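You operate a simulated robot arm through the tools that you are given. There is no shell and no other tool.

Carry out the task below with a simulated two-armed robot. There is one attempt and no reset: what you move stays moved.

## Task
Mount the green-knob magazine on machine nine's unloader, ready to take strips.
Fine: unloader switch to hold first, back to run last; square knob toward the rail, clamp shut, square stop open; its strip stays home. Set down upright: green-knob magazine.
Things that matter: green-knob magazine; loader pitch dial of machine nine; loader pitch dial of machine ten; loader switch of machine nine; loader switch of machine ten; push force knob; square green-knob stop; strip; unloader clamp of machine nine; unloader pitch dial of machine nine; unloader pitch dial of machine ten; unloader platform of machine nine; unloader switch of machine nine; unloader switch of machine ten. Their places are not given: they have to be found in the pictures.

The check looks at the end state, three seconds after you hand in, the way a careful person would. Anything else that was tipped, shoved, dropped, spilled or broken makes it a failure.

## Robot
Two 7-joint arms with fingered hands on one trunk that stands fixed in place. Base frame: the origin is at the foot of the trunk, x ahead of it, y to its left, z up; the work surface is at about z = 0.7. Readings come in m, degrees, newtons and seconds.
The left shoulder is at [0.139, 0.125, 1.179], the right one opposite. With the tool pointing down near the work surface each hand reaches from about 0.1 to 0.86 m from the base axis, measured 20 degrees to its own side. Payload 3.7 kg a hand.
The tool frame of a hand sits at the grasp point between the pads (the TCP): z along the fingers, y along the line on which they close. The tips reach 0.025 m beyond it. The gripper opens to 0.088 m. The gripper's body begins 0.029 m behind the TCP. The gripper is a hand of 5 fingers: y runs from the thumb to the fingers, the wrist lies at [-0.013, -0.097, -0.162] in the tool frame, and closing takes about 1.5 s.
Orientation is told as [roll, pitch, yaw] about the base's x, y, z axes, in that order, counted from this pose: with the fingers straight down and the wrist toward the robot, the tool's x, y and z point along [0, 1, 0], [1, 0, 0] and [0, 0, -1] of the base frame.

## Interface
- The arms move only by the tool apply_moves. It takes "left_plan", "right_plan" or both (then of equal length, played together; a hand with none holds still); each is a list of rows, each a list of 2 entries, a list of its own where there are three numbers: the turn, a rotation vector about the base's x, y, z in units of 6 degrees (1.0 is 6 degrees), then the shift along the base's x, y, z in units of 30 mm (1.0 is 30 mm). In form: [[[ax, ay, az], [x, y, z]], ...]. A call has 1 to 20 rows; each row shifts and turns the commanded pose from where the row before left it. "left_fingers" and "right_fingers" are, for a hand that has rows, the gripper command, from -1 (fully open) to 1 (shut), values between in proportion, set as the call begins (left out, the last holds). A call with a number of a shift or a turn outside -1 to 1 is refused whole. Each row takes 0.2 s and may step no farther than 0.05 m and 8.6 degrees from the row before; otherwise, or with a gripper value out of range, the whole call is refused. Where a pose cannot be reached the arm comes as near as it can. A force on the tool above 50 N (or 10 N above the force at the start of the call, whichever is more), or a blocked arm, ends the call early, and 0.2 s more pass. Each finger travels about 0.045 m/s and halts on what it meets, pressing with about 23 N; the grip force reading is that of the motor and also rises with nothing between the fingers. The clock runs only during rows and for 0.2 s after the last one: add rows that do not move to give the fingers time. The reply holds the time, the measured pose of the TCP, the force on the tool along the base axes, the opening and the grip force, in the units named above and with some noise, with the torque about the TCP (base axes, N m) and any sound that the robot's microphone picked up.
- Cameras (640 x 400 px; columns grow to the right, rows downward): "scene" is now at [0.2179, 0.0594, 1.3198]; the picture's right is [0.65, -0.76, 0.00], its down [-0.43, -0.37, -0.82] and it looks along [0.62, 0.54, -0.57] (base axes); focal length 214 px, centre (320, 200). "left" rides on the left gripper at [-0.059, -0.079, -0.105] in its tool frame; the picture's right is [-0.73, -0.32, 0.61], its down [0.62, -0.68, 0.38] and it looks along [0.29, 0.66, 0.70] (tool axes); focal length 234 px, centre (320, 200). "right" rides on the right gripper at [0.059, -0.079, -0.105] in its tool frame; the picture's right is [-0.73, 0.32, -0.61], its down [-0.62, -0.68, 0.38] and it looks along [-0.29, 0.66, 0.70] (tool axes); focal length 234 px, centre (320, 200).
- snapshot(camera): a new picture of that camera. No time passes.
- move_column(by): slides the trunk up (or, below 0, down) by that many m; the arms and the scene camera ride with it, the base frame stays. It gives what a move gives, with no picture.
- move_fingers(index, middle, ring, little, thumb_bend, thumb_turn, hand): sets how far each is bent, from 0 (flat) to 100 (curled in); at 30 the hand is open as for a grip, at 70 the pads meet at the TCP. One left out holds its place. A second passes; each finger stops where it meets its share of the squeeze, and holds until it gets a number again. A gripper value or a shape takes the hand back. It gives what a move gives, with no picture; readings hold the bend of each and the force on index, middle, ring, little, thumb and palm. thumb_turn goes from beside the hand (0) to across from the fingers (100), as for a grip.
- grasp_type(shape, hand): the hand has 5 fingers and takes this shape, open, in about a second: jaw (thumb against the fingers, like two jaws); tri (thumb and two fingers); tip (a fingertip pinch); poke (one finger out to press); point (the index stretched); flat (the hand flat); cup (the hand cupped); fist (a fist). The gripper value then closes the fingers along that shape, each until it touches; the sizes above hold for jaw. It gives what a move gives, with no picture.
- aim_head(pan, tilt): turns the head with the scene camera to pan (to the left, within 80 degrees either way) and tilt (down, from -29 to 69), counted from straight ahead of the robot. It gives what a move gives.
- measure_at(camera, pixels): for up to 12 pixels [column, row] of the newest picture of that camera ("zoom" is the newest enlarged one), the place [x, y, z] in the base frame of the surface seen there, good to about 0.003 m. No time passes.
- enlarge(camera, box): a new picture of the part [left, top, right, bottom] of that camera's present view, enlarged. No time passes.
- job_done(): hands the job in; it is judged then, once.

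Open the grippers and draw the arms clear of the work before you hand the job in, unless the task says otherwise.

The tools are called after "Emit:" as name(argument=value, ...) on one line, values as JSON. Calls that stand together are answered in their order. apply_moves: Moves the arms, as the interface text tells. Its arguments: {"type":"object","properties":{"left_plan":{"type":"array","items":{"type":"array"}},"left_fingers":{"type":"number"},"right_plan":{"type":"array","items":{"type":"array"}},"right_fingers":{"type":"number"}},"required":[]} The other tools are called the same way: move_column (by) slides the trunk up or down; grasp_type (shape, hand) gives the hand a shape; move_fingers (index, middle, ring, little, thumb_bend, thumb_turn, hand) moves the fingers one by one; aim_head (pan, tilt) turns the head that bears the scene camera; snapshot (camera) takes a picture; measure_at (camera, pixels) gives the place of the surface under pixels of a picture; enlarge (camera, box) takes an enlarged picture of a part of a camera's view; job_done () hands the job in.

At the start:

```text
t: 0.0
left_eef_pos: [0.2889, 0.4287, 1.2445]
left_tool_rot: [0.0, 0.0, 0.0]
left_wrist_force: [0.3, 0.2, 0.0]
left_wrist_torque: [0.01, 0.01, -0.01]
left_finger_gap: 0.0877
left_finger_force: 0.1
left_shape: jaw
left_bend: [30.0, 30.0, 30.0, 30.0, 30.0, 98.0]
left_finger forces: [0.0, 0.0, 0.0, 0.0, 0.0, 0.0]
right_eef_pos: [0.5529, 0.0795, 1.2001]
right_tool_rot: [0.0, 0.0, 0.0]
right_wrist_force: [-0.1, 0.4, 0.3]
right_wrist_torque: [0.04, 0.0, 0.04]
right_finger_gap: 0.0878
right_finger_force: 0.1
right_shape: jaw
right_bend: [30.0, 30.0, 30.0, 30.0, 30.0, 98.0]
right_finger forces: [0.0, 0.1, 0.0, 0.0, 0.0, 0.0]
trunk travel left (down, up): [-0.2, 0.215]
head pan, tilt: [40.8, 34.4]
```

scene: 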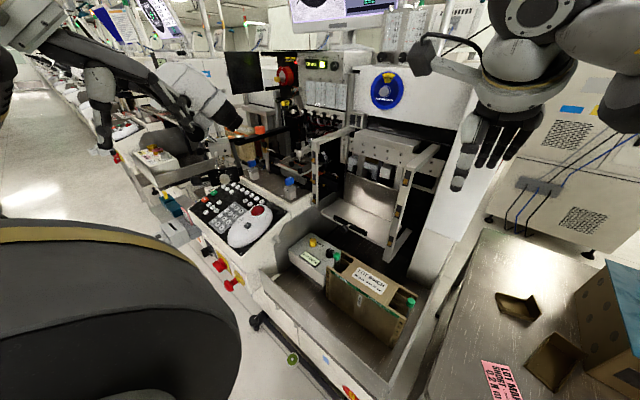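
right: 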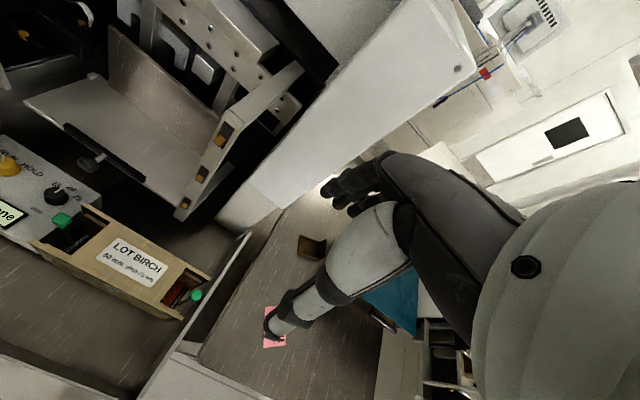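
left: 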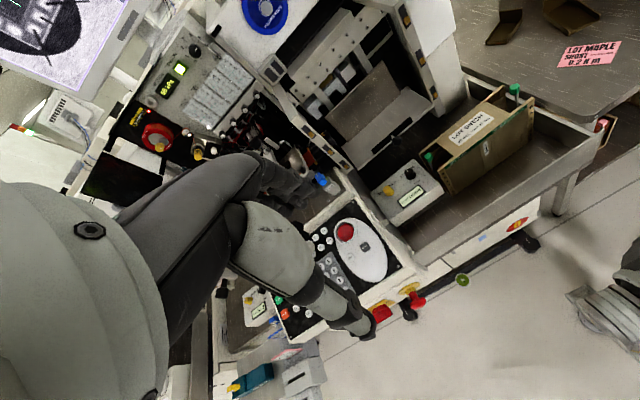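

The pictures show a magazine with green knobs in a tray (scene approx 365,290), a control box at (310,255) and a lift platform at (365,215). I take enlarged views to read labels.

Emit:
enlarge(camera="scene", box=[260, 220, 440, 340])

Emit:
enlarge(camera="scene", box=[280, 110, 460, 230])

Emit:
enlarge(camera="right", box=[0, 130, 260, 330])

Emit:
enlarge(camera="left", box=[350, 60, 640, 240])

```text
3.33 times, centred on (350, 280) of scene
```

zoom: 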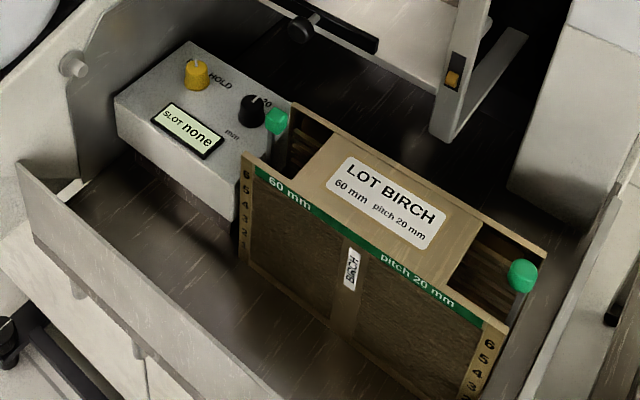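

```text
3.33 times, centred on (370, 170) of scene
```

zoom: 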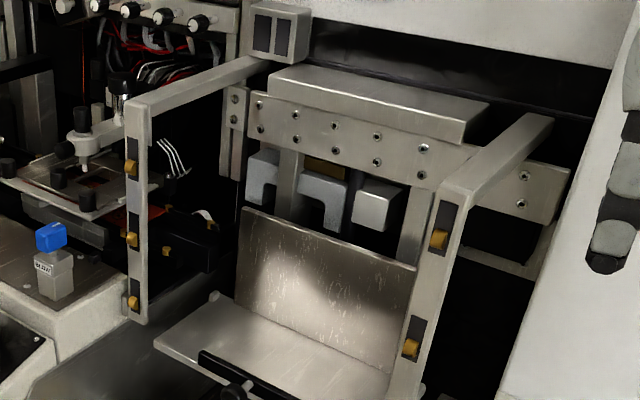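

```text
2.00 times, centred on (130, 230) of right
```

zoom: 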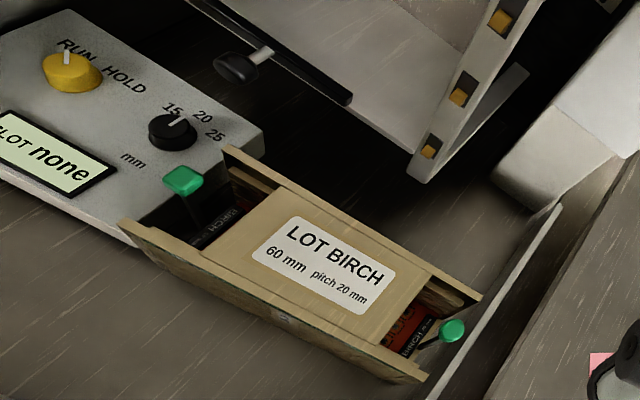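

```text
2.21 times, centred on (495, 150) of left
```

zoom: 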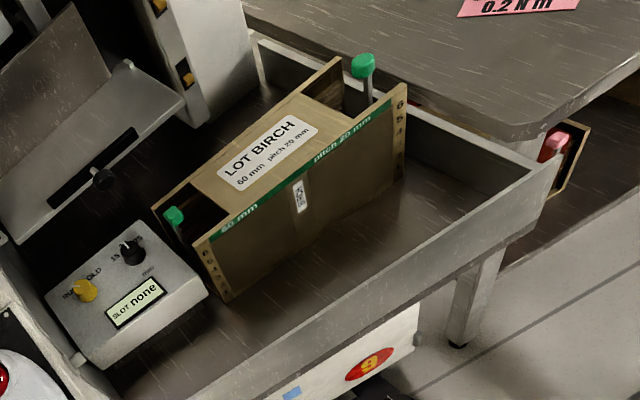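

The magazine "LOT BIRCH 60 mm, pitch 20 mm" with green knobs lies in machine nine's tray beside the unloader box (RUN/HOLD knob, pitch dial 15/20/25). I look around further with the head.

Emit:
aim_head(pan=10, tilt=45)

Emit:
snapshot(camera="scene")

Emit:
aim_head(pan=75, tilt=35)

Emit:
snapshot(camera="scene")

Emit:
aim_head(pan=-50, tilt=40)

Emit:
snapshot(camera="scene")

Emit:
aim_head(pan=45, tilt=5)

Emit:
snapshot(camera="scene")

```text
t: 1.0
left_eef_pos: [0.2917, 0.4307, 1.2436]
left_tool_rot: [0.0, 0.0, 0.0]
left_wrist_force: [-0.3, -0.9, -0.5]
left_wrist_torque: [0.02, -0.01, -0.01]
left_finger_gap: 0.0877
left_finger_force: 0.1
left_shape: jaw
left_bend: [30.0, 30.0, 30.0, 30.0, 30.0, 98.0]
left_finger forces: [0.0, 0.0, 0.1, 0.0, 0.0, 0.0]
right_eef_pos: [0.5543, 0.0799, 1.2005]
right_tool_rot: [-0.1, 0.1, 0.0]
right_wrist_force: [0.3, -0.2, 0.2]
right_wrist_torque: [-0.01, 0.0, -0.01]
right_finger_gap: 0.0877
right_finger_force: 0.0
right_shape: jaw
right_bend: [30.0, 30.0, 30.0, 30.0, 30.0, 98.0]
right_finger forces: [0.0, 0.0, 0.1, 0.1, 0.0, 0.1]
trunk travel left (down, up): [-0.2, 0.215]
head pan, tilt: [10.0, 45.0]
```

```text
taken
```

scene: 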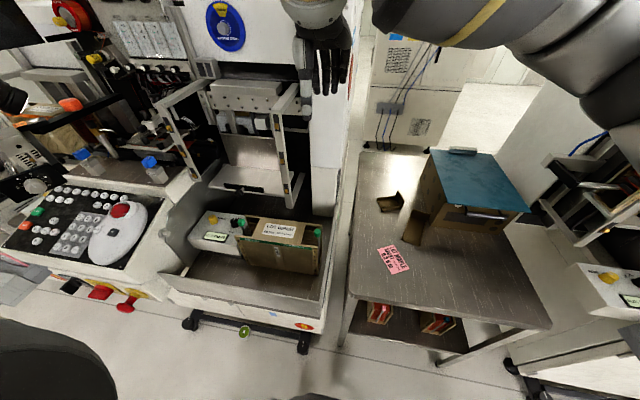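

```text
t: 2.3
left_eef_pos: [0.2911, 0.4299, 1.2445]
left_tool_rot: [0.0, 0.0, 0.0]
left_wrist_force: [-0.1, -0.9, -0.4]
left_wrist_torque: [-0.02, 0.01, -0.01]
left_finger_gap: 0.0876
left_finger_force: 0.0
left_shape: jaw
left_bend: [30.0, 30.0, 30.0, 30.0, 30.0, 98.0]
left_finger forces: [0.0, 0.0, 0.1, 0.0, 0.1, 0.1]
right_eef_pos: [0.5524, 0.0793, 1.2005]
right_tool_rot: [0.0, 0.1, 0.0]
right_wrist_force: [-0.8, -0.5, 0.3]
right_wrist_torque: [0.02, 0.0, 0.03]
right_finger_gap: 0.0876
right_finger_force: 0.0
right_shape: jaw
right_bend: [30.0, 30.0, 30.0, 30.0, 30.0, 98.0]
right_finger forces: [0.1, 0.0, 0.0, 0.0, 0.0, 0.1]
trunk travel left (down, up): [-0.2, 0.215]
head pan, tilt: [75.0, 35.0]
```

```text
taken
```

scene: 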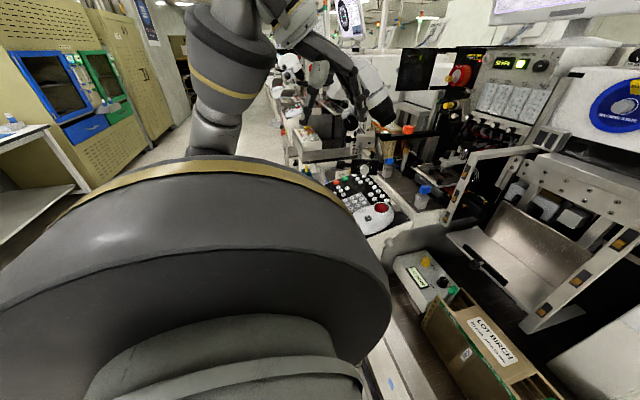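

```text
t: 4.4
left_eef_pos: [0.2894, 0.4304, 1.244]
left_tool_rot: [0.0, 0.1, 0.0]
left_wrist_force: [-0.7, 0.4, 0.2]
left_wrist_torque: [-0.02, 0.0, -0.03]
left_finger_gap: 0.088
left_finger_force: 0.0
left_shape: jaw
left_bend: [30.0, 30.0, 30.0, 30.0, 30.0, 98.0]
left_finger forces: [0.1, 0.0, 0.0, 0.1, 0.1, 0.1]
right_eef_pos: [0.5517, 0.0783, 1.201]
right_tool_rot: [0.0, 0.0, 0.0]
right_wrist_force: [-0.1, -0.3, -0.2]
right_wrist_torque: [0.0, 0.01, -0.01]
right_finger_gap: 0.0875
right_finger_force: 0.1
right_shape: jaw
right_bend: [30.0, 30.0, 30.0, 30.0, 30.0, 98.0]
right_finger forces: [0.0, 0.1, 0.1, 0.0, 0.0, 0.0]
trunk travel left (down, up): [-0.2, 0.215]
head pan, tilt: [-50.0, 40.0]
```

```text
taken
```

scene: 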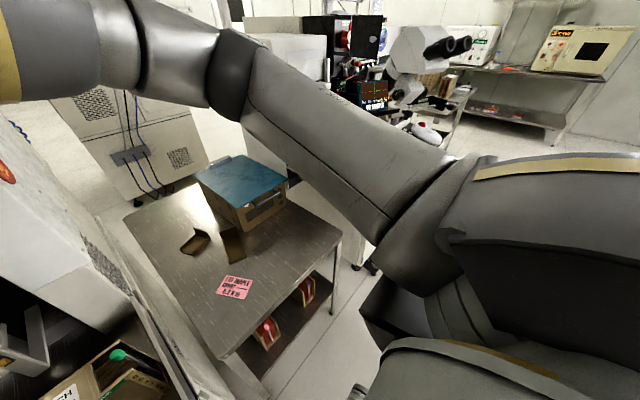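

```text
t: 6.1
left_eef_pos: [0.2895, 0.4301, 1.2442]
left_tool_rot: [0.1, 0.1, 0.0]
left_wrist_force: [-1.1, -0.2, -0.5]
left_wrist_torque: [-0.01, -0.02, -0.01]
left_finger_gap: 0.088
left_finger_force: 0.0
left_shape: jaw
left_bend: [30.0, 30.0, 30.0, 30.0, 30.0, 98.0]
left_finger forces: [0.0, 0.1, 0.0, 0.1, 0.0, 0.0]
right_eef_pos: [0.5541, 0.0794, 1.2]
right_tool_rot: [-0.1, 0.0, 0.0]
right_wrist_force: [0.3, 0.0, 1.0]
right_wrist_torque: [-0.04, 0.05, 0.03]
right_finger_gap: 0.0876
right_finger_force: 0.0
right_shape: jaw
right_bend: [30.0, 30.0, 30.0, 30.0, 30.0, 98.0]
right_finger forces: [0.0, 0.1, 0.1, 0.1, 0.0, 0.1]
trunk travel left (down, up): [-0.2, 0.215]
head pan, tilt: [45.0, 5.0]
```

```text
taken
```

scene: 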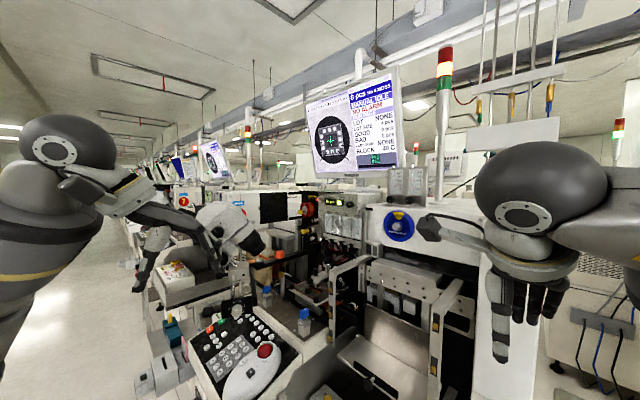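

I enlarge key areas: the screen at (355,130) and the blue knob at (400,225).

Emit:
enlarge(camera="scene", box=[300, 70, 420, 180])

Emit:
enlarge(camera="scene", box=[280, 180, 440, 280])

Emit:
aim_head(pan=10, tilt=45)

Emit:
enlarge(camera="scene", box=[340, 150, 460, 340])

Emit:
enlarge(camera="scene", box=[540, 120, 640, 320])

Emit:
enlarge(camera="scene", box=[170, 200, 340, 340])

```text
3.64 times, centred on (360, 125) of scene
```

zoom: 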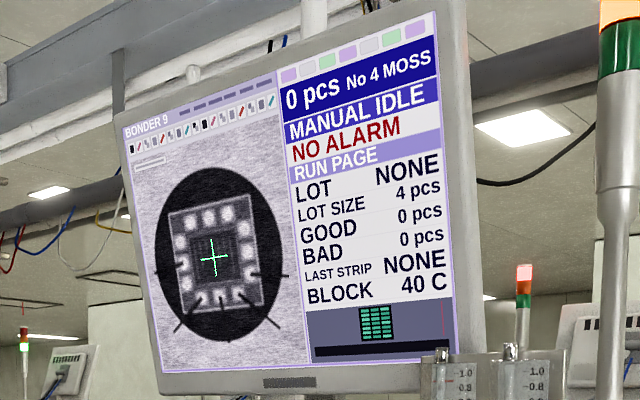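

```text
4.00 times, centred on (360, 230) of scene
```

zoom: 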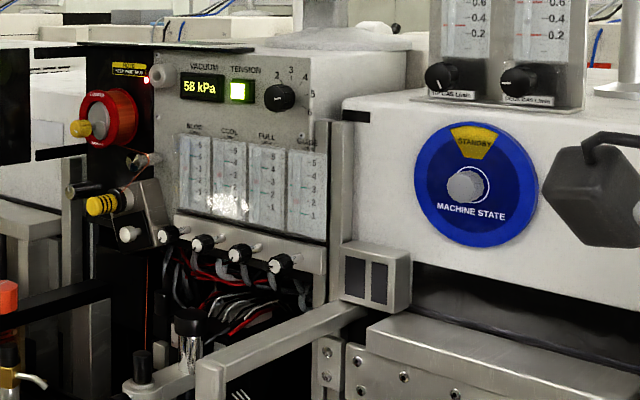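

```text
t: 7.2
left_eef_pos: [0.2907, 0.4292, 1.2448]
left_tool_rot: [0.0, -0.1, 0.0]
left_wrist_force: [0.0, -0.9, -0.5]
left_wrist_torque: [0.0, 0.02, 0.02]
left_finger_gap: 0.0877
left_finger_force: 0.0
left_shape: jaw
left_bend: [30.0, 30.0, 30.0, 30.0, 30.0, 98.0]
left_finger forces: [0.0, 0.1, 0.0, 0.1, 0.0, 0.0]
right_eef_pos: [0.5528, 0.0797, 1.2011]
right_tool_rot: [0.0, 0.0, -0.1]
right_wrist_force: [0.8, -0.6, 0.3]
right_wrist_torque: [0.01, 0.01, 0.02]
right_finger_gap: 0.0879
right_finger_force: 0.1
right_shape: jaw
right_bend: [30.0, 30.0, 30.0, 30.0, 30.0, 98.0]
right_finger forces: [0.1, 0.0, 0.0, 0.0, 0.0, 0.0]
trunk travel left (down, up): [-0.2, 0.215]
head pan, tilt: [10.0, 45.0]
```

```text
2.11 times, centred on (400, 245) of scene
```

zoom: 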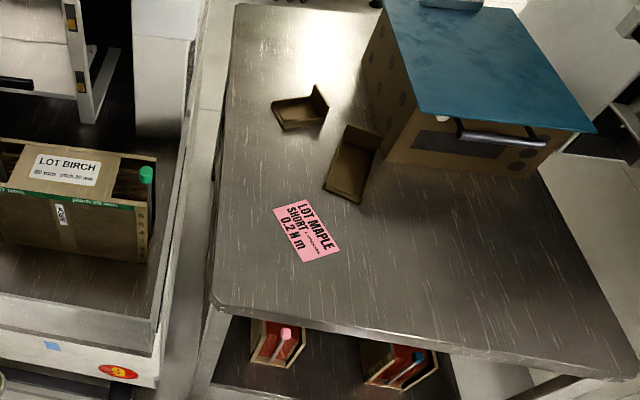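

```text
2.00 times, centred on (590, 220) of scene
```

zoom: 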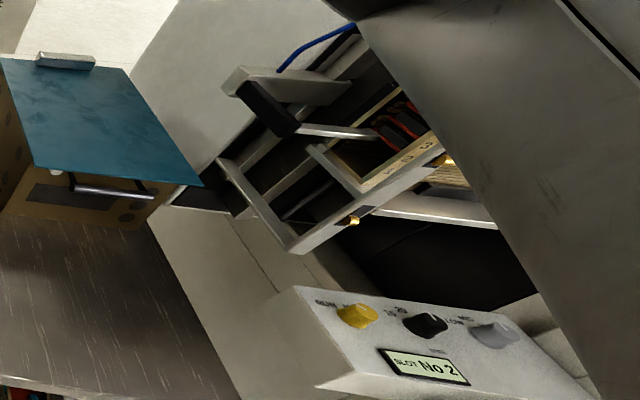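

```text
2.86 times, centred on (255, 270) of scene
```

zoom: 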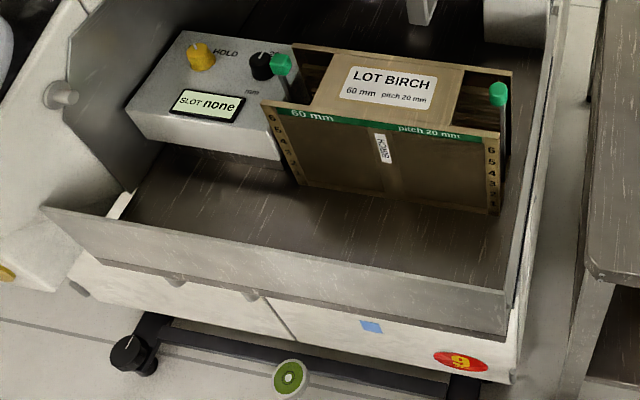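

I aim the head at the tray and platform to measure geometry.

Emit:
aim_head(pan=30, tilt=45)

Emit:
snapshot(camera="scene")

Emit:
enlarge(camera="scene", box=[240, 120, 460, 260])

```text
t: 8.0
left_eef_pos: [0.2896, 0.4297, 1.2447]
left_tool_rot: [0.0, -0.1, 0.0]
left_wrist_force: [0.3, 0.0, 0.3]
left_wrist_torque: [0.0, -0.04, 0.0]
left_finger_gap: 0.0878
left_finger_force: 0.0
left_shape: jaw
left_bend: [30.0, 30.0, 30.0, 30.0, 30.0, 98.0]
left_finger forces: [0.0, 0.0, 0.0, 0.0, 0.0, 0.0]
right_eef_pos: [0.5536, 0.0794, 1.2004]
right_tool_rot: [0.0, 0.0, 0.0]
right_wrist_force: [0.3, 0.0, 0.1]
right_wrist_torque: [0.0, -0.02, 0.0]
right_finger_gap: 0.0878
right_finger_force: 0.0
right_shape: jaw
right_bend: [30.0, 30.0, 30.0, 30.0, 30.0, 98.0]
right_finger forces: [0.0, 0.0, 0.0, 0.0, 0.1, 0.0]
trunk travel left (down, up): [-0.2, 0.215]
head pan, tilt: [30.0, 45.0]
```

```text
taken
```

scene: 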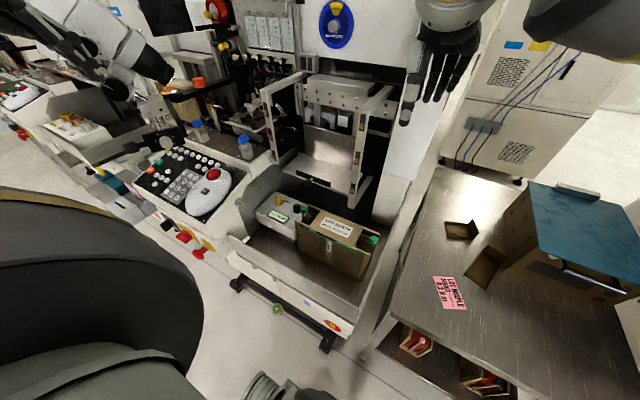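

```text
2.86 times, centred on (350, 190) of scene
```

zoom: 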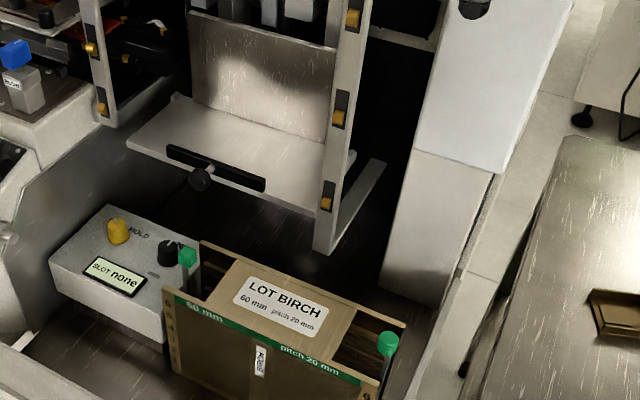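

Measuring platform corners, clamp bar, stops, box, etc. in the zoom image.

Emit:
measure_at(camera="zoom", pixels=[[132, 145], [176, 98], [326, 140], [310, 210], [200, 175], [172, 152], [262, 185], [192, 70], [334, 110], [190, 20], [333, 55], [250, 130]])

Emit:
measure_at(camera="zoom", pixels=[[118, 222], [117, 240], [168, 243], [187, 252], [388, 338], [166, 290], [378, 382], [202, 243], [404, 325], [290, 300], [56, 253], [100, 208]])

Emit:
measure_at(camera="zoom", pixels=[[120, 115], [82, 5], [342, 5], [320, 250], [340, 100], [383, 170], [325, 200], [337, 118], [102, 110], [260, 360], [60, 390], [410, 260]])

```text
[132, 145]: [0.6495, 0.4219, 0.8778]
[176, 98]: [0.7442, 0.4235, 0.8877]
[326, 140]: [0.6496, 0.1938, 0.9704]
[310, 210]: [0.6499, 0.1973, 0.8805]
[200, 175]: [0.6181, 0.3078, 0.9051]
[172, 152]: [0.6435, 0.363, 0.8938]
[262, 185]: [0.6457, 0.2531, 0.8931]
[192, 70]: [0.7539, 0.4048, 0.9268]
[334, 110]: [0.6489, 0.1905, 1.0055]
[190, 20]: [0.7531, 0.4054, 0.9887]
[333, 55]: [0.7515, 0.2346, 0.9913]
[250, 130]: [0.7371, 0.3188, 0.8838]
```

```text
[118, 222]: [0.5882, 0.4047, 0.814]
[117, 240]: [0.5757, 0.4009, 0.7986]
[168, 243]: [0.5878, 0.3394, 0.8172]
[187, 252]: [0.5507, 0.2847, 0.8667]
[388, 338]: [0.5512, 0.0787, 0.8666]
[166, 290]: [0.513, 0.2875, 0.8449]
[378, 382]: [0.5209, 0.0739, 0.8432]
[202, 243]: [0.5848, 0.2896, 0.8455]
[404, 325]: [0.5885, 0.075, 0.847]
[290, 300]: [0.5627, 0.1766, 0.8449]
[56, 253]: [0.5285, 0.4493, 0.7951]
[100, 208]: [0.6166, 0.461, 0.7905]
```

```text
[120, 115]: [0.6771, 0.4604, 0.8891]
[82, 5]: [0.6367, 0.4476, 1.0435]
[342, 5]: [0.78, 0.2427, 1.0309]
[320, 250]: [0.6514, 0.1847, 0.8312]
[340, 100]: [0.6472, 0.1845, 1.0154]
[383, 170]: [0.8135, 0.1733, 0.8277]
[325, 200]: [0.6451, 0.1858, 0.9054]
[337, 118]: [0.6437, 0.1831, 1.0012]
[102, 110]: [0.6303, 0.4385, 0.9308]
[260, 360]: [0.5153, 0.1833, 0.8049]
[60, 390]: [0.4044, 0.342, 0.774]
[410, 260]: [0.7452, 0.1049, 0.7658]
```

The machine axes line up with the base axes. I zoom tightly on the clamp, the stops and the dials.

Emit:
enlarge(camera="scene", box=[280, 160, 360, 210])

Emit:
enlarge(camera="scene", box=[255, 185, 335, 235])

Emit:
enlarge(camera="scene", box=[340, 215, 404, 255])

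Emit:
enlarge(camera="right", box=[0, 140, 110, 210])

Emit:
enlarge(camera="right", box=[30, 190, 120, 260])

Emit:
enlarge(camera="right", box=[150, 250, 240, 320])

```text
8.00 times, centred on (320, 185) of scene
```

zoom: 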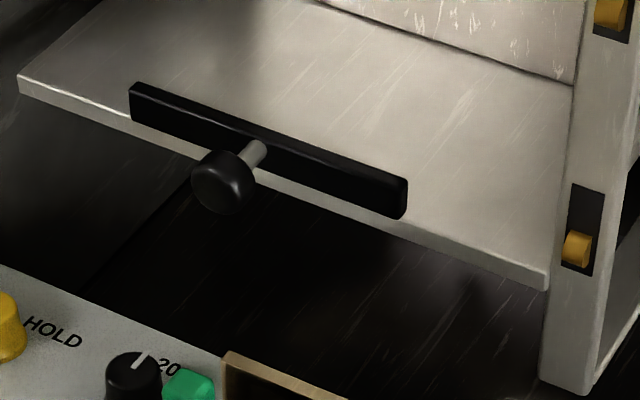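

```text
8.00 times, centred on (295, 210) of scene
```

zoom: 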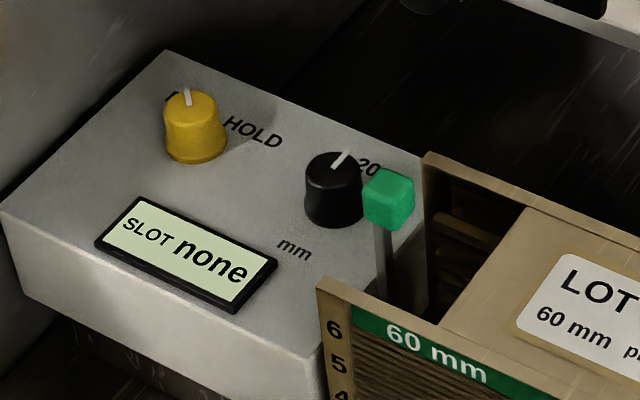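

```text
10.00 times, centred on (372, 235) of scene
```

zoom: 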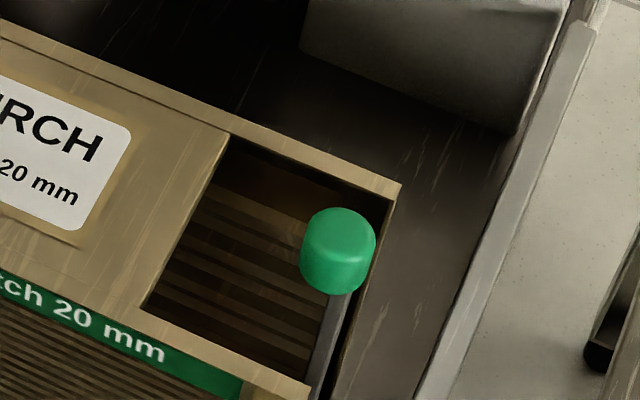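

```text
5.71 times, centred on (55, 175) of right
```

zoom: 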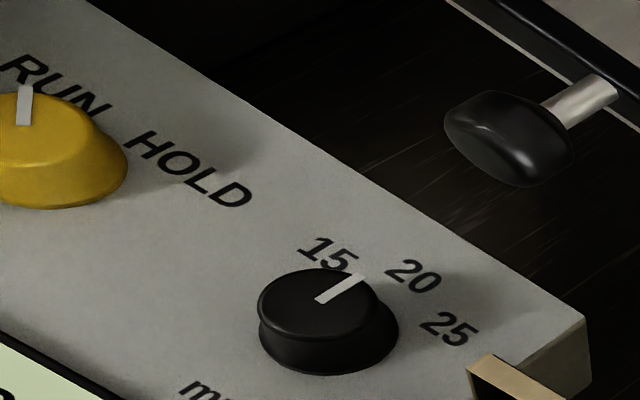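

```text
5.71 times, centred on (75, 225) of right
```

zoom: 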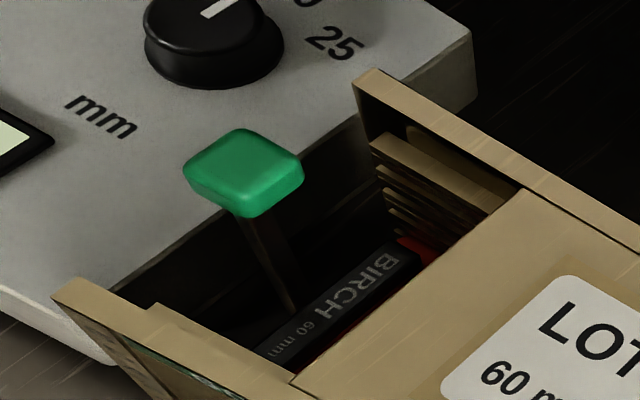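

```text
5.71 times, centred on (195, 285) of right
```

zoom: 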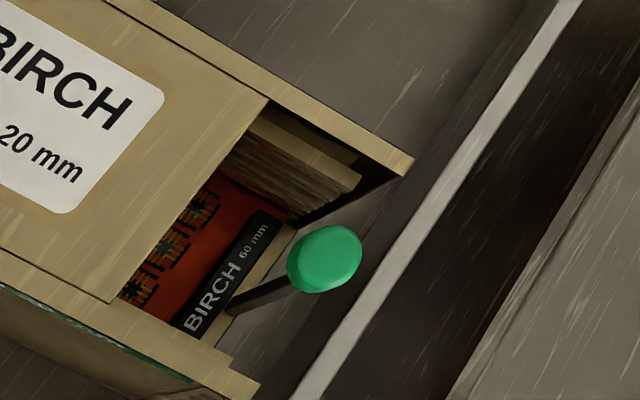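

The unloader dial points between 15 and 20 in perspective (I'll check), the switch is at RUN. I look at machine ten's loader (mounted example) and the magazines under the table for how stops and clamps look.

Emit:
aim_head(pan=-25, tilt=40)

Emit:
snapshot(camera="scene")

```text
t: 9.2
left_eef_pos: [0.2889, 0.4295, 1.2439]
left_tool_rot: [0.0, 0.0, 0.0]
left_wrist_force: [0.0, -0.2, -0.1]
left_wrist_torque: [-0.02, 0.02, 0.0]
left_finger_gap: 0.0874
left_finger_force: 0.0
left_shape: jaw
left_bend: [30.0, 30.0, 30.0, 30.0, 30.0, 98.0]
left_finger forces: [0.1, 0.0, 0.0, 0.0, 0.0, 0.1]
right_eef_pos: [0.5525, 0.0783, 1.199]
right_tool_rot: [0.0, 0.0, 0.0]
right_wrist_force: [0.2, 0.0, 0.1]
right_wrist_torque: [-0.01, 0.04, 0.02]
right_finger_gap: 0.0877
right_finger_force: 0.1
right_shape: jaw
right_bend: [30.0, 30.0, 30.0, 30.0, 30.0, 98.0]
right_finger forces: [0.0, 0.1, 0.0, 0.0, 0.1, 0.0]
trunk travel left (down, up): [-0.2, 0.215]
head pan, tilt: [-25.0, 40.0]
```

```text
taken
```

scene: 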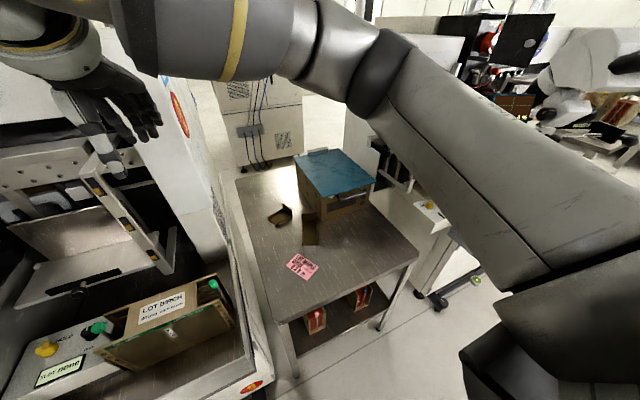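

The right arm blocks the view; I go back to pan 0 and zoom on machine ten's loader and the shelf magazines.

Emit:
aim_head(pan=3, tilt=42)

Emit:
snapshot(camera="scene")

Emit:
enlarge(camera="scene", box=[500, 120, 640, 310])

Emit:
enlarge(camera="scene", box=[320, 280, 440, 350])

```text
t: 10.2
left_eef_pos: [0.2898, 0.4288, 1.2434]
left_tool_rot: [0.0, 0.0, -0.1]
left_wrist_force: [-0.7, -0.4, 0.6]
left_wrist_torque: [-0.01, -0.03, 0.0]
left_finger_gap: 0.0876
left_finger_force: 0.0
left_shape: jaw
left_bend: [30.0, 30.0, 30.0, 30.0, 30.0, 98.0]
left_finger forces: [0.0, 0.0, 0.0, 0.0, 0.1, 0.0]
right_eef_pos: [0.5526, 0.0788, 1.2012]
right_tool_rot: [0.0, 0.0, 0.0]
right_wrist_force: [-0.5, -0.4, -0.5]
right_wrist_torque: [0.01, -0.01, -0.02]
right_finger_gap: 0.0878
right_finger_force: 0.2
right_shape: jaw
right_bend: [30.0, 30.0, 30.0, 30.0, 30.0, 98.0]
right_finger forces: [0.0, 0.1, 0.0, 0.0, 0.1, 0.1]
trunk travel left (down, up): [-0.2, 0.215]
head pan, tilt: [3.0, 42.0]
```

```text
taken
```

scene: 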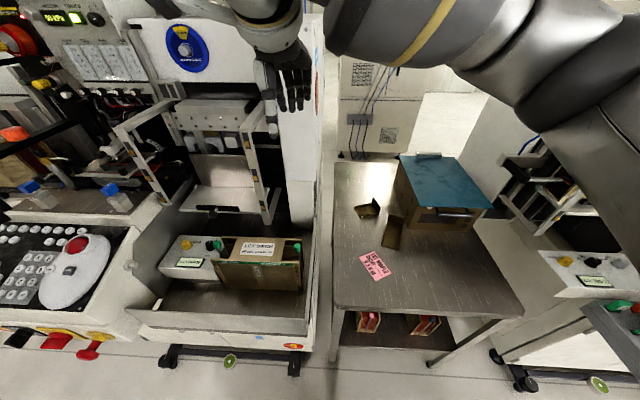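

```text
2.11 times, centred on (570, 215) of scene
```

zoom: 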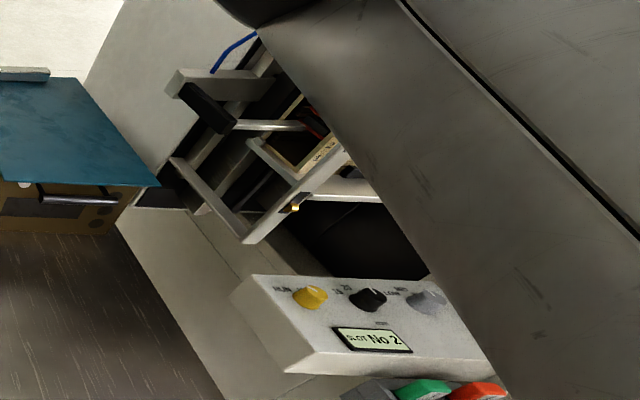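

```text
5.33 times, centred on (380, 315) of scene
```

zoom: 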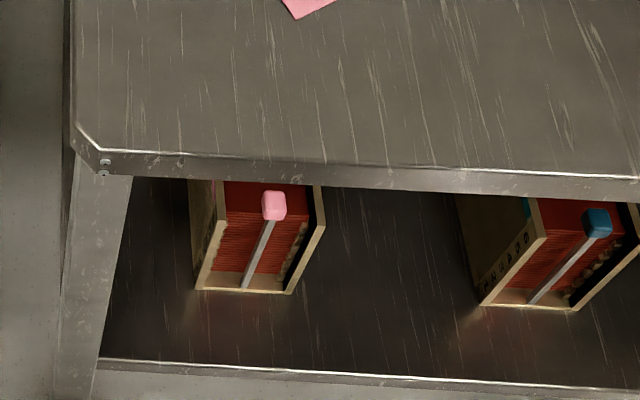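

I aim at the control box and zoom tightly to measure the dial and switch pointers.

Emit:
aim_head(pan=42, tilt=48)

Emit:
snapshot(camera="scene")

Emit:
enlarge(camera="scene", box=[290, 170, 354, 210])

```text
t: 11.2
left_eef_pos: [0.2904, 0.4297, 1.2447]
left_tool_rot: [0.0, 0.0, 0.1]
left_wrist_force: [1.1, -1.2, 0.4]
left_wrist_torque: [0.01, 0.01, -0.02]
left_finger_gap: 0.0878
left_finger_force: 0.0
left_shape: jaw
left_bend: [30.0, 30.0, 30.0, 30.0, 30.0, 98.0]
left_finger forces: [0.1, 0.0, 0.0, 0.0, 0.0, 0.1]
right_eef_pos: [0.5528, 0.0791, 1.2006]
right_tool_rot: [0.0, 0.0, 0.0]
right_wrist_force: [0.3, -0.3, 0.6]
right_wrist_torque: [0.01, 0.01, 0.01]
right_finger_gap: 0.0879
right_finger_force: 0.1
right_shape: jaw
right_bend: [30.0, 30.0, 30.0, 30.0, 30.0, 98.0]
right_finger forces: [0.0, 0.1, 0.0, 0.0, 0.0, 0.1]
trunk travel left (down, up): [-0.2, 0.215]
head pan, tilt: [42.0, 48.0]
```

```text
taken
```

scene: 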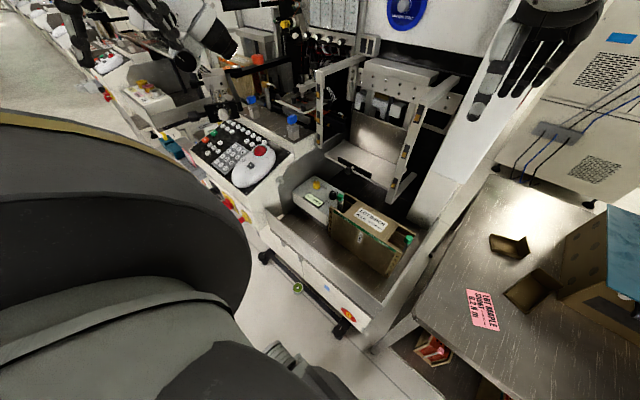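

```text
10.00 times, centred on (322, 190) of scene
```

zoom: 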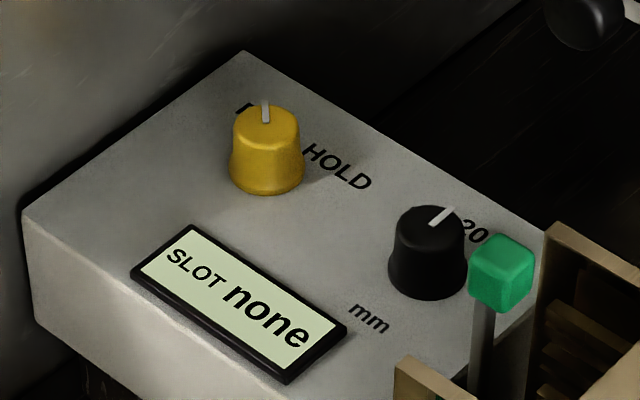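

Emit:
measure_at(camera="zoom", pixels=[[265, 102], [266, 122], [270, 140], [238, 118], [294, 120], [266, 185], [430, 225], [452, 209], [428, 245], [402, 220], [464, 225], [425, 292]])

Emit:
measure_at(camera="zoom", pixels=[[315, 152], [360, 182], [242, 108], [475, 230], [370, 318], [245, 55], [25, 215], [540, 230], [470, 360], [245, 310], [500, 245], [488, 350]])

```text
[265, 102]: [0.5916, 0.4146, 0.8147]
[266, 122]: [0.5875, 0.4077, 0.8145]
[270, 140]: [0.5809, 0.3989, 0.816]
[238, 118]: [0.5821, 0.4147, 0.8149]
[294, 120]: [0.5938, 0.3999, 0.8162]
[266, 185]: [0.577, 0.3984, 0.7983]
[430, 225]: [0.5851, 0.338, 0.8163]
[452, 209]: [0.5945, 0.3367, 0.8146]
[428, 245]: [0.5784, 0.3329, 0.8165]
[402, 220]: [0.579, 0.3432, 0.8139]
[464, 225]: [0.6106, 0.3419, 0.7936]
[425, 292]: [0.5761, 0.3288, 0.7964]
```

```text
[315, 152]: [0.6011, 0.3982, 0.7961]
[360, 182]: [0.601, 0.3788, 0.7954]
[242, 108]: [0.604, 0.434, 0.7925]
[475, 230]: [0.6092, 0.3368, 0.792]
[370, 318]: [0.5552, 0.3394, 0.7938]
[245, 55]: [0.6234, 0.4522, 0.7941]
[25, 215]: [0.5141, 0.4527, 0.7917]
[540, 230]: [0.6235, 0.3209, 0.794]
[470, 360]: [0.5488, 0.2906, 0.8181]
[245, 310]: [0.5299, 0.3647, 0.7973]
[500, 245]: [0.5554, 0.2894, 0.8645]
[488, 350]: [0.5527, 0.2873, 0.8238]
```

Switch points to RUN (45° left), HOLD is 45° right; the pitch dial appears at 20. I zoom the left camera on the magazine's ends to understand the stops.

Emit:
enlarge(camera="left", box=[410, 140, 474, 200])

Emit:
enlarge(camera="left", box=[490, 75, 554, 135])

Emit:
enlarge(camera="left", box=[370, 155, 434, 215])

Emit:
enlarge(camera="left", box=[340, 60, 450, 165])

```text
6.67 times, centred on (442, 170) of left
```

zoom: 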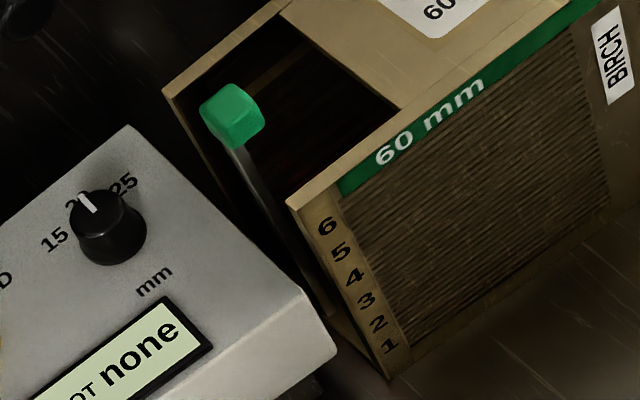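

```text
6.67 times, centred on (522, 105) of left
```

zoom: 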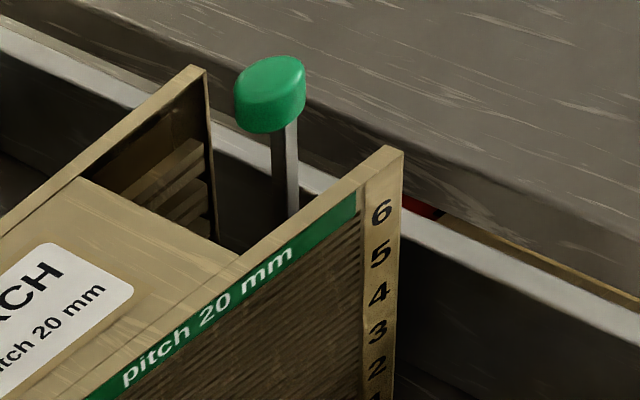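

```text
6.67 times, centred on (402, 185) of left
```

zoom: 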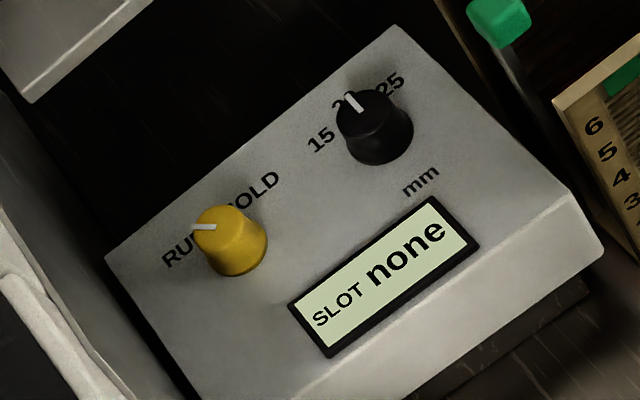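

```text
3.81 times, centred on (395, 112) of left
```

zoom: 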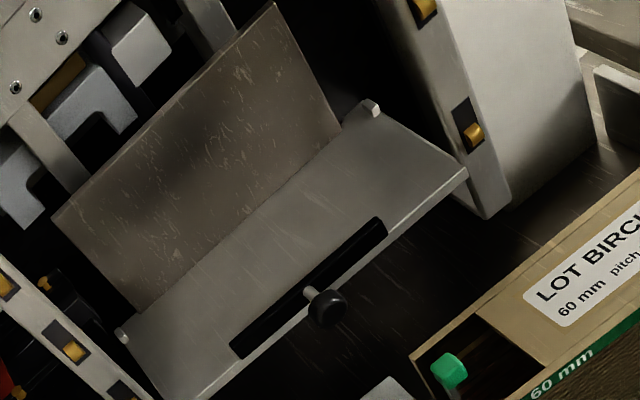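

Dial reads 20 already. Now I measure the frame, beam and platform pegs around the platform from this head pose.

Emit:
enlarge(camera="scene", box=[300, 30, 476, 140])

Emit:
enlarge(camera="scene", box=[310, 110, 422, 180])

```text
3.64 times, centred on (388, 85) of scene
```

zoom: 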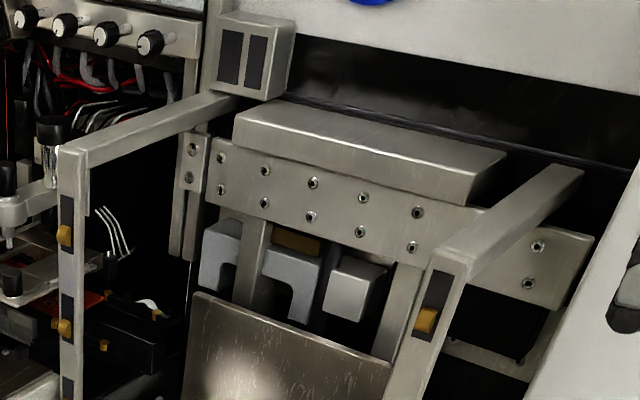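

```text
5.71 times, centred on (366, 145) of scene
```

zoom: 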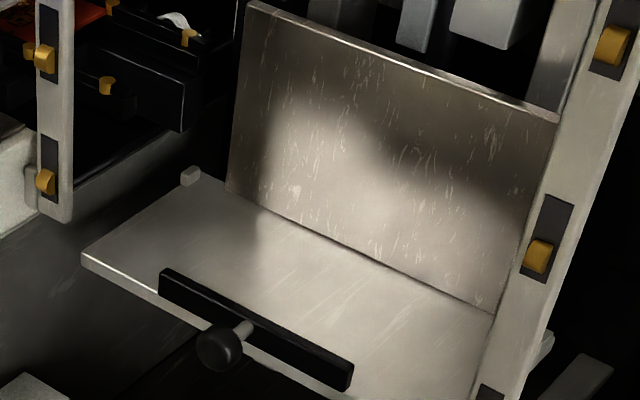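

Emit:
measure_at(camera="zoom", pixels=[[190, 175], [255, 5], [552, 118], [230, 188], [490, 310], [85, 258], [335, 395], [165, 275], [350, 365], [218, 350], [246, 328], [550, 345]])

Emit:
enlarge(camera="scene", box=[300, 30, 476, 140])

Emit:
measure_at(camera="zoom", pixels=[[75, 160], [68, 200], [235, 100], [445, 250], [580, 170], [240, 115], [470, 190], [265, 190], [410, 225], [300, 110], [430, 380], [350, 290]])

```text
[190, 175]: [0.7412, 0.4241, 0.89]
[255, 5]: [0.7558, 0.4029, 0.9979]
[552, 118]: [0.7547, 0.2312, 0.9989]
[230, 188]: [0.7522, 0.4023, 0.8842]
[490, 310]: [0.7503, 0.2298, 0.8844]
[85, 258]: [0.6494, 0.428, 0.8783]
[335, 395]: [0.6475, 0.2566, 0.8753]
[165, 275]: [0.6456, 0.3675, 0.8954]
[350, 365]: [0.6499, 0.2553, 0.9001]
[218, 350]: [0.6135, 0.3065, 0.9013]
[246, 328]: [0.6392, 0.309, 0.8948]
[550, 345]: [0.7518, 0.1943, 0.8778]
```

```text
3.64 times, centred on (388, 85) of scene
```

zoom: 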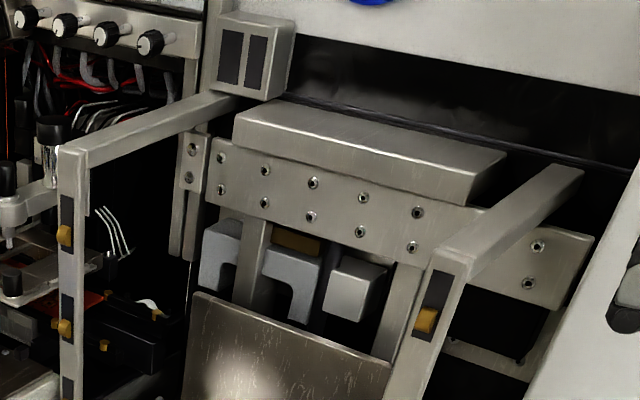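

```text
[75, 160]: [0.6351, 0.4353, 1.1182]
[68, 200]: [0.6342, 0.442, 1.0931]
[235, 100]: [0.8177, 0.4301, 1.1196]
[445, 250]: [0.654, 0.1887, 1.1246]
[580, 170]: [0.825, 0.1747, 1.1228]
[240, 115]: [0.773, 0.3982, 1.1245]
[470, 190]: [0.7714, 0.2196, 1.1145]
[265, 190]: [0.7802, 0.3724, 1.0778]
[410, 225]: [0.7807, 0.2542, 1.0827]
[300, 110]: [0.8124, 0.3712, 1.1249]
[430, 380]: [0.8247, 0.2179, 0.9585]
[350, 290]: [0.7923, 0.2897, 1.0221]
```

Geometry is clear: platform y≈0.20–0.42, back plate x≈0.753, clamp bar x≈0.646, beam front x≈0.77. First I park the right arm back/right, and shape the left hand as "tri" for the switch knob.

Emit:
apply_moves(right_plan=[[[0, 0, 0], [-0.8, -0.8, 0.3]], [[0, 0, 0], [-0.8, -0.8, 0.3]], [[0, 0, 0], [-0.8, -0.8, 0]], [[0, 0, 0], [-0.8, -0.8, 0]], [[0, 0, 0], [-0.8, -0.8, 0]], [[0, 0, 0], [-0.8, -0.8, 0]], [[0, 0, 0], [0, 0, 0]]])

Emit:
grasp_type(shape="tri", hand="left")

Emit:
snapshot(camera="left")

Emit:
snapshot(camera="right")

Emit:
snapshot(camera="scene")

```text
t: 12.8
left_eef_pos: [0.2893, 0.4295, 1.2447]
left_tool_rot: [0.1, 0.2, -0.1]
left_wrist_force: [-0.3, 0.0, 0.2]
left_wrist_torque: [0.03, 0.0, 0.0]
left_finger_gap: 0.0876
left_finger_force: 0.1
left_shape: jaw
left_bend: [30.0, 30.0, 30.0, 30.0, 30.0, 98.0]
left_finger forces: [0.0, 0.1, 0.0, 0.0, 0.0, 0.0]
right_eef_pos: [0.4129, -0.0644, 1.2192]
right_tool_rot: [0.5, 0.5, -0.6]
right_wrist_force: [0.1, -0.8, -1.0]
right_wrist_torque: [0.0, -0.01, 0.01]
right_finger_gap: 0.0876
right_finger_force: 0.0
right_shape: jaw
right_bend: [30.0, 30.0, 30.0, 30.0, 30.0, 98.0]
right_finger forces: [0.0, 0.0, 0.0, 0.0, 0.0, 0.0]
trunk travel left (down, up): [-0.2, 0.215]
head pan, tilt: [42.0, 48.0]
```

```text
t: 13.7
left_eef_pos: [0.2902, 0.4282, 1.2435]
left_tool_rot: [0.0, 0.1, 0.1]
left_wrist_force: [0.1, 0.0, 0.0]
left_wrist_torque: [-0.02, 0.02, -0.02]
left_finger_gap: 0.0877
left_finger_force: 0.1
left_shape: tri
left_bend: [30.0, 30.0, 99.0, 99.0, 30.0, 98.0]
left_finger forces: [0.0, 0.1, 0.1, 0.0, 0.0, 0.0]
right_eef_pos: [0.4113, -0.0638, 1.2197]
right_tool_rot: [0.4, 0.3, -0.5]
right_wrist_force: [0.3, -0.2, 0.9]
right_wrist_torque: [0.01, -0.01, -0.03]
right_finger_gap: 0.0877
right_finger_force: 0.0
right_shape: jaw
right_bend: [30.0, 30.0, 30.0, 30.0, 30.0, 98.0]
right_finger forces: [0.1, 0.0, 0.0, 0.0, 0.0, 0.0]
trunk travel left (down, up): [-0.2, 0.215]
head pan, tilt: [42.0, 48.0]
```

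```text
taken
```

left: 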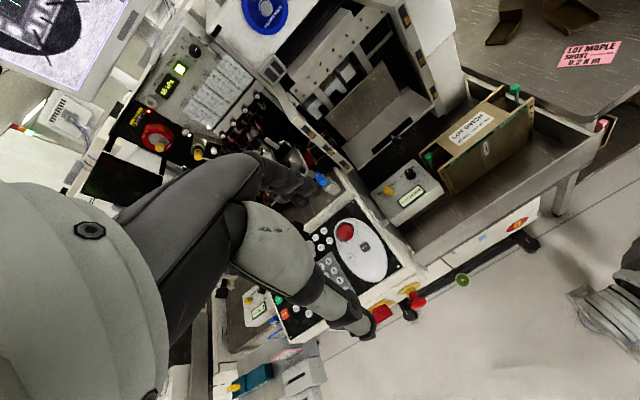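

```text
taken
```

right: 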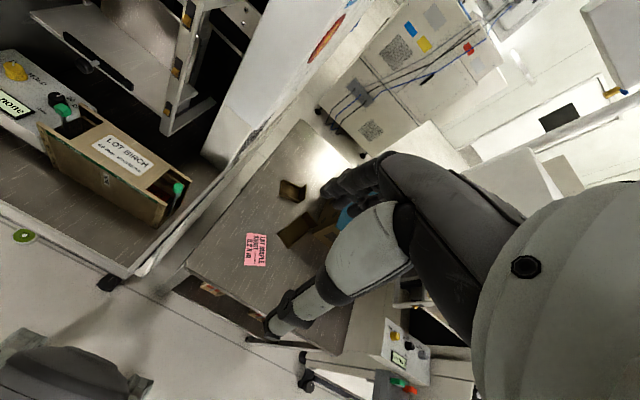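

```text
taken
```

scene: 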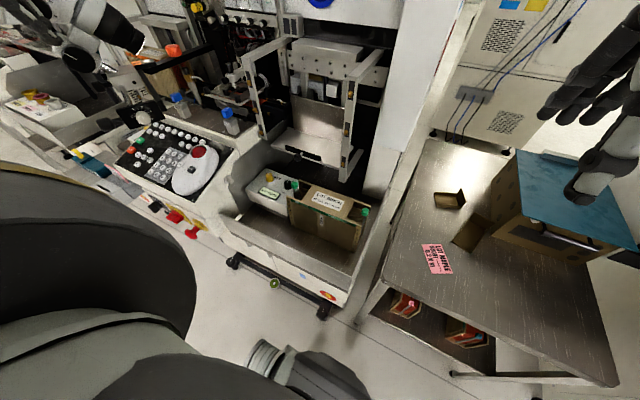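

Right hand is clear. Now I bring the left hand toward above the switch, turning yaw +45° so that I can later twist to −45°.

Emit:
apply_moves(left_plan=[[[0, 0, 0.75], [0.87, -0.083, -0.88]], [[0, 0, 0.75], [0.87, -0.083, -0.88]], [[0, 0, 0.75], [0.87, -0.083, -0.88]], [[0, 0, 0.75], [0.87, -0.083, -0.88]], [[0, 0, 0.75], [0.87, -0.083, -0.88]], [[0, 0, 0.75], [0.87, -0.083, -0.88]], [[0, 0, 0.75], [0.87, -0.083, -0.88]], [[0, 0, 0.75], [0.87, -0.083, -0.88]], [[0, 0, 0.75], [0.87, -0.083, -0.88]], [[0, 0, 0.75], [0.87, -0.083, -0.88]], [[0, 0, 0], [0, 0, 0]], [[0, 0, 0], [0, 0, 0]]])

Emit:
snapshot(camera="left")

Emit:
snapshot(camera="scene")

```text
t: 16.3
left_eef_pos: [0.5515, 0.4043, 0.9799]
left_tool_rot: [0.0, 0.0, 44.9]
left_wrist_force: [-0.8, -0.4, 0.2]
left_wrist_torque: [-0.01, 0.03, 0.0]
left_finger_gap: 0.0877
left_finger_force: 0.0
left_shape: tri
left_bend: [30.0, 30.0, 99.0, 99.0, 30.0, 98.0]
left_finger forces: [0.1, 0.1, 0.2, 0.1, 0.0, 0.0]
right_eef_pos: [0.4119, -0.064, 1.2197]
right_tool_rot: [0.4, 0.3, -0.5]
right_wrist_force: [0.9, 0.7, 0.8]
right_wrist_torque: [0.03, 0.01, 0.01]
right_finger_gap: 0.0878
right_finger_force: 0.0
right_shape: jaw
right_bend: [30.0, 30.0, 30.0, 30.0, 30.0, 98.0]
right_finger forces: [0.0, 0.0, 0.0, 0.1, 0.0, 0.0]
trunk travel left (down, up): [-0.2, 0.215]
head pan, tilt: [42.0, 48.0]
```

```text
taken
```

left: 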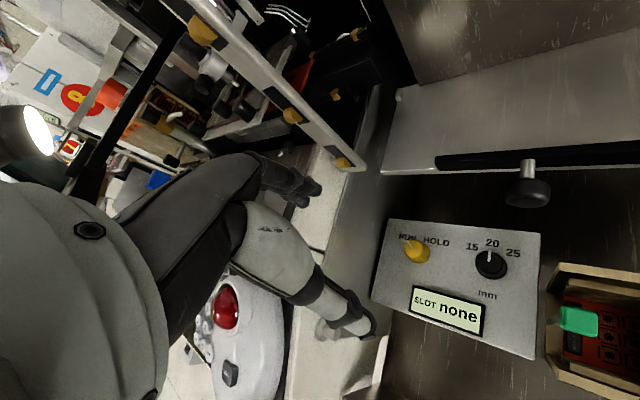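

```text
taken
```

scene: 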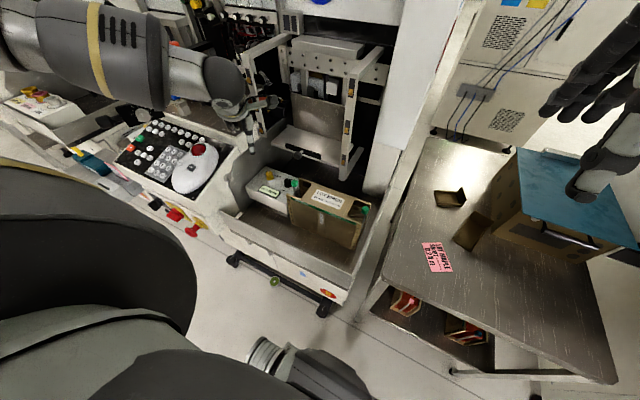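

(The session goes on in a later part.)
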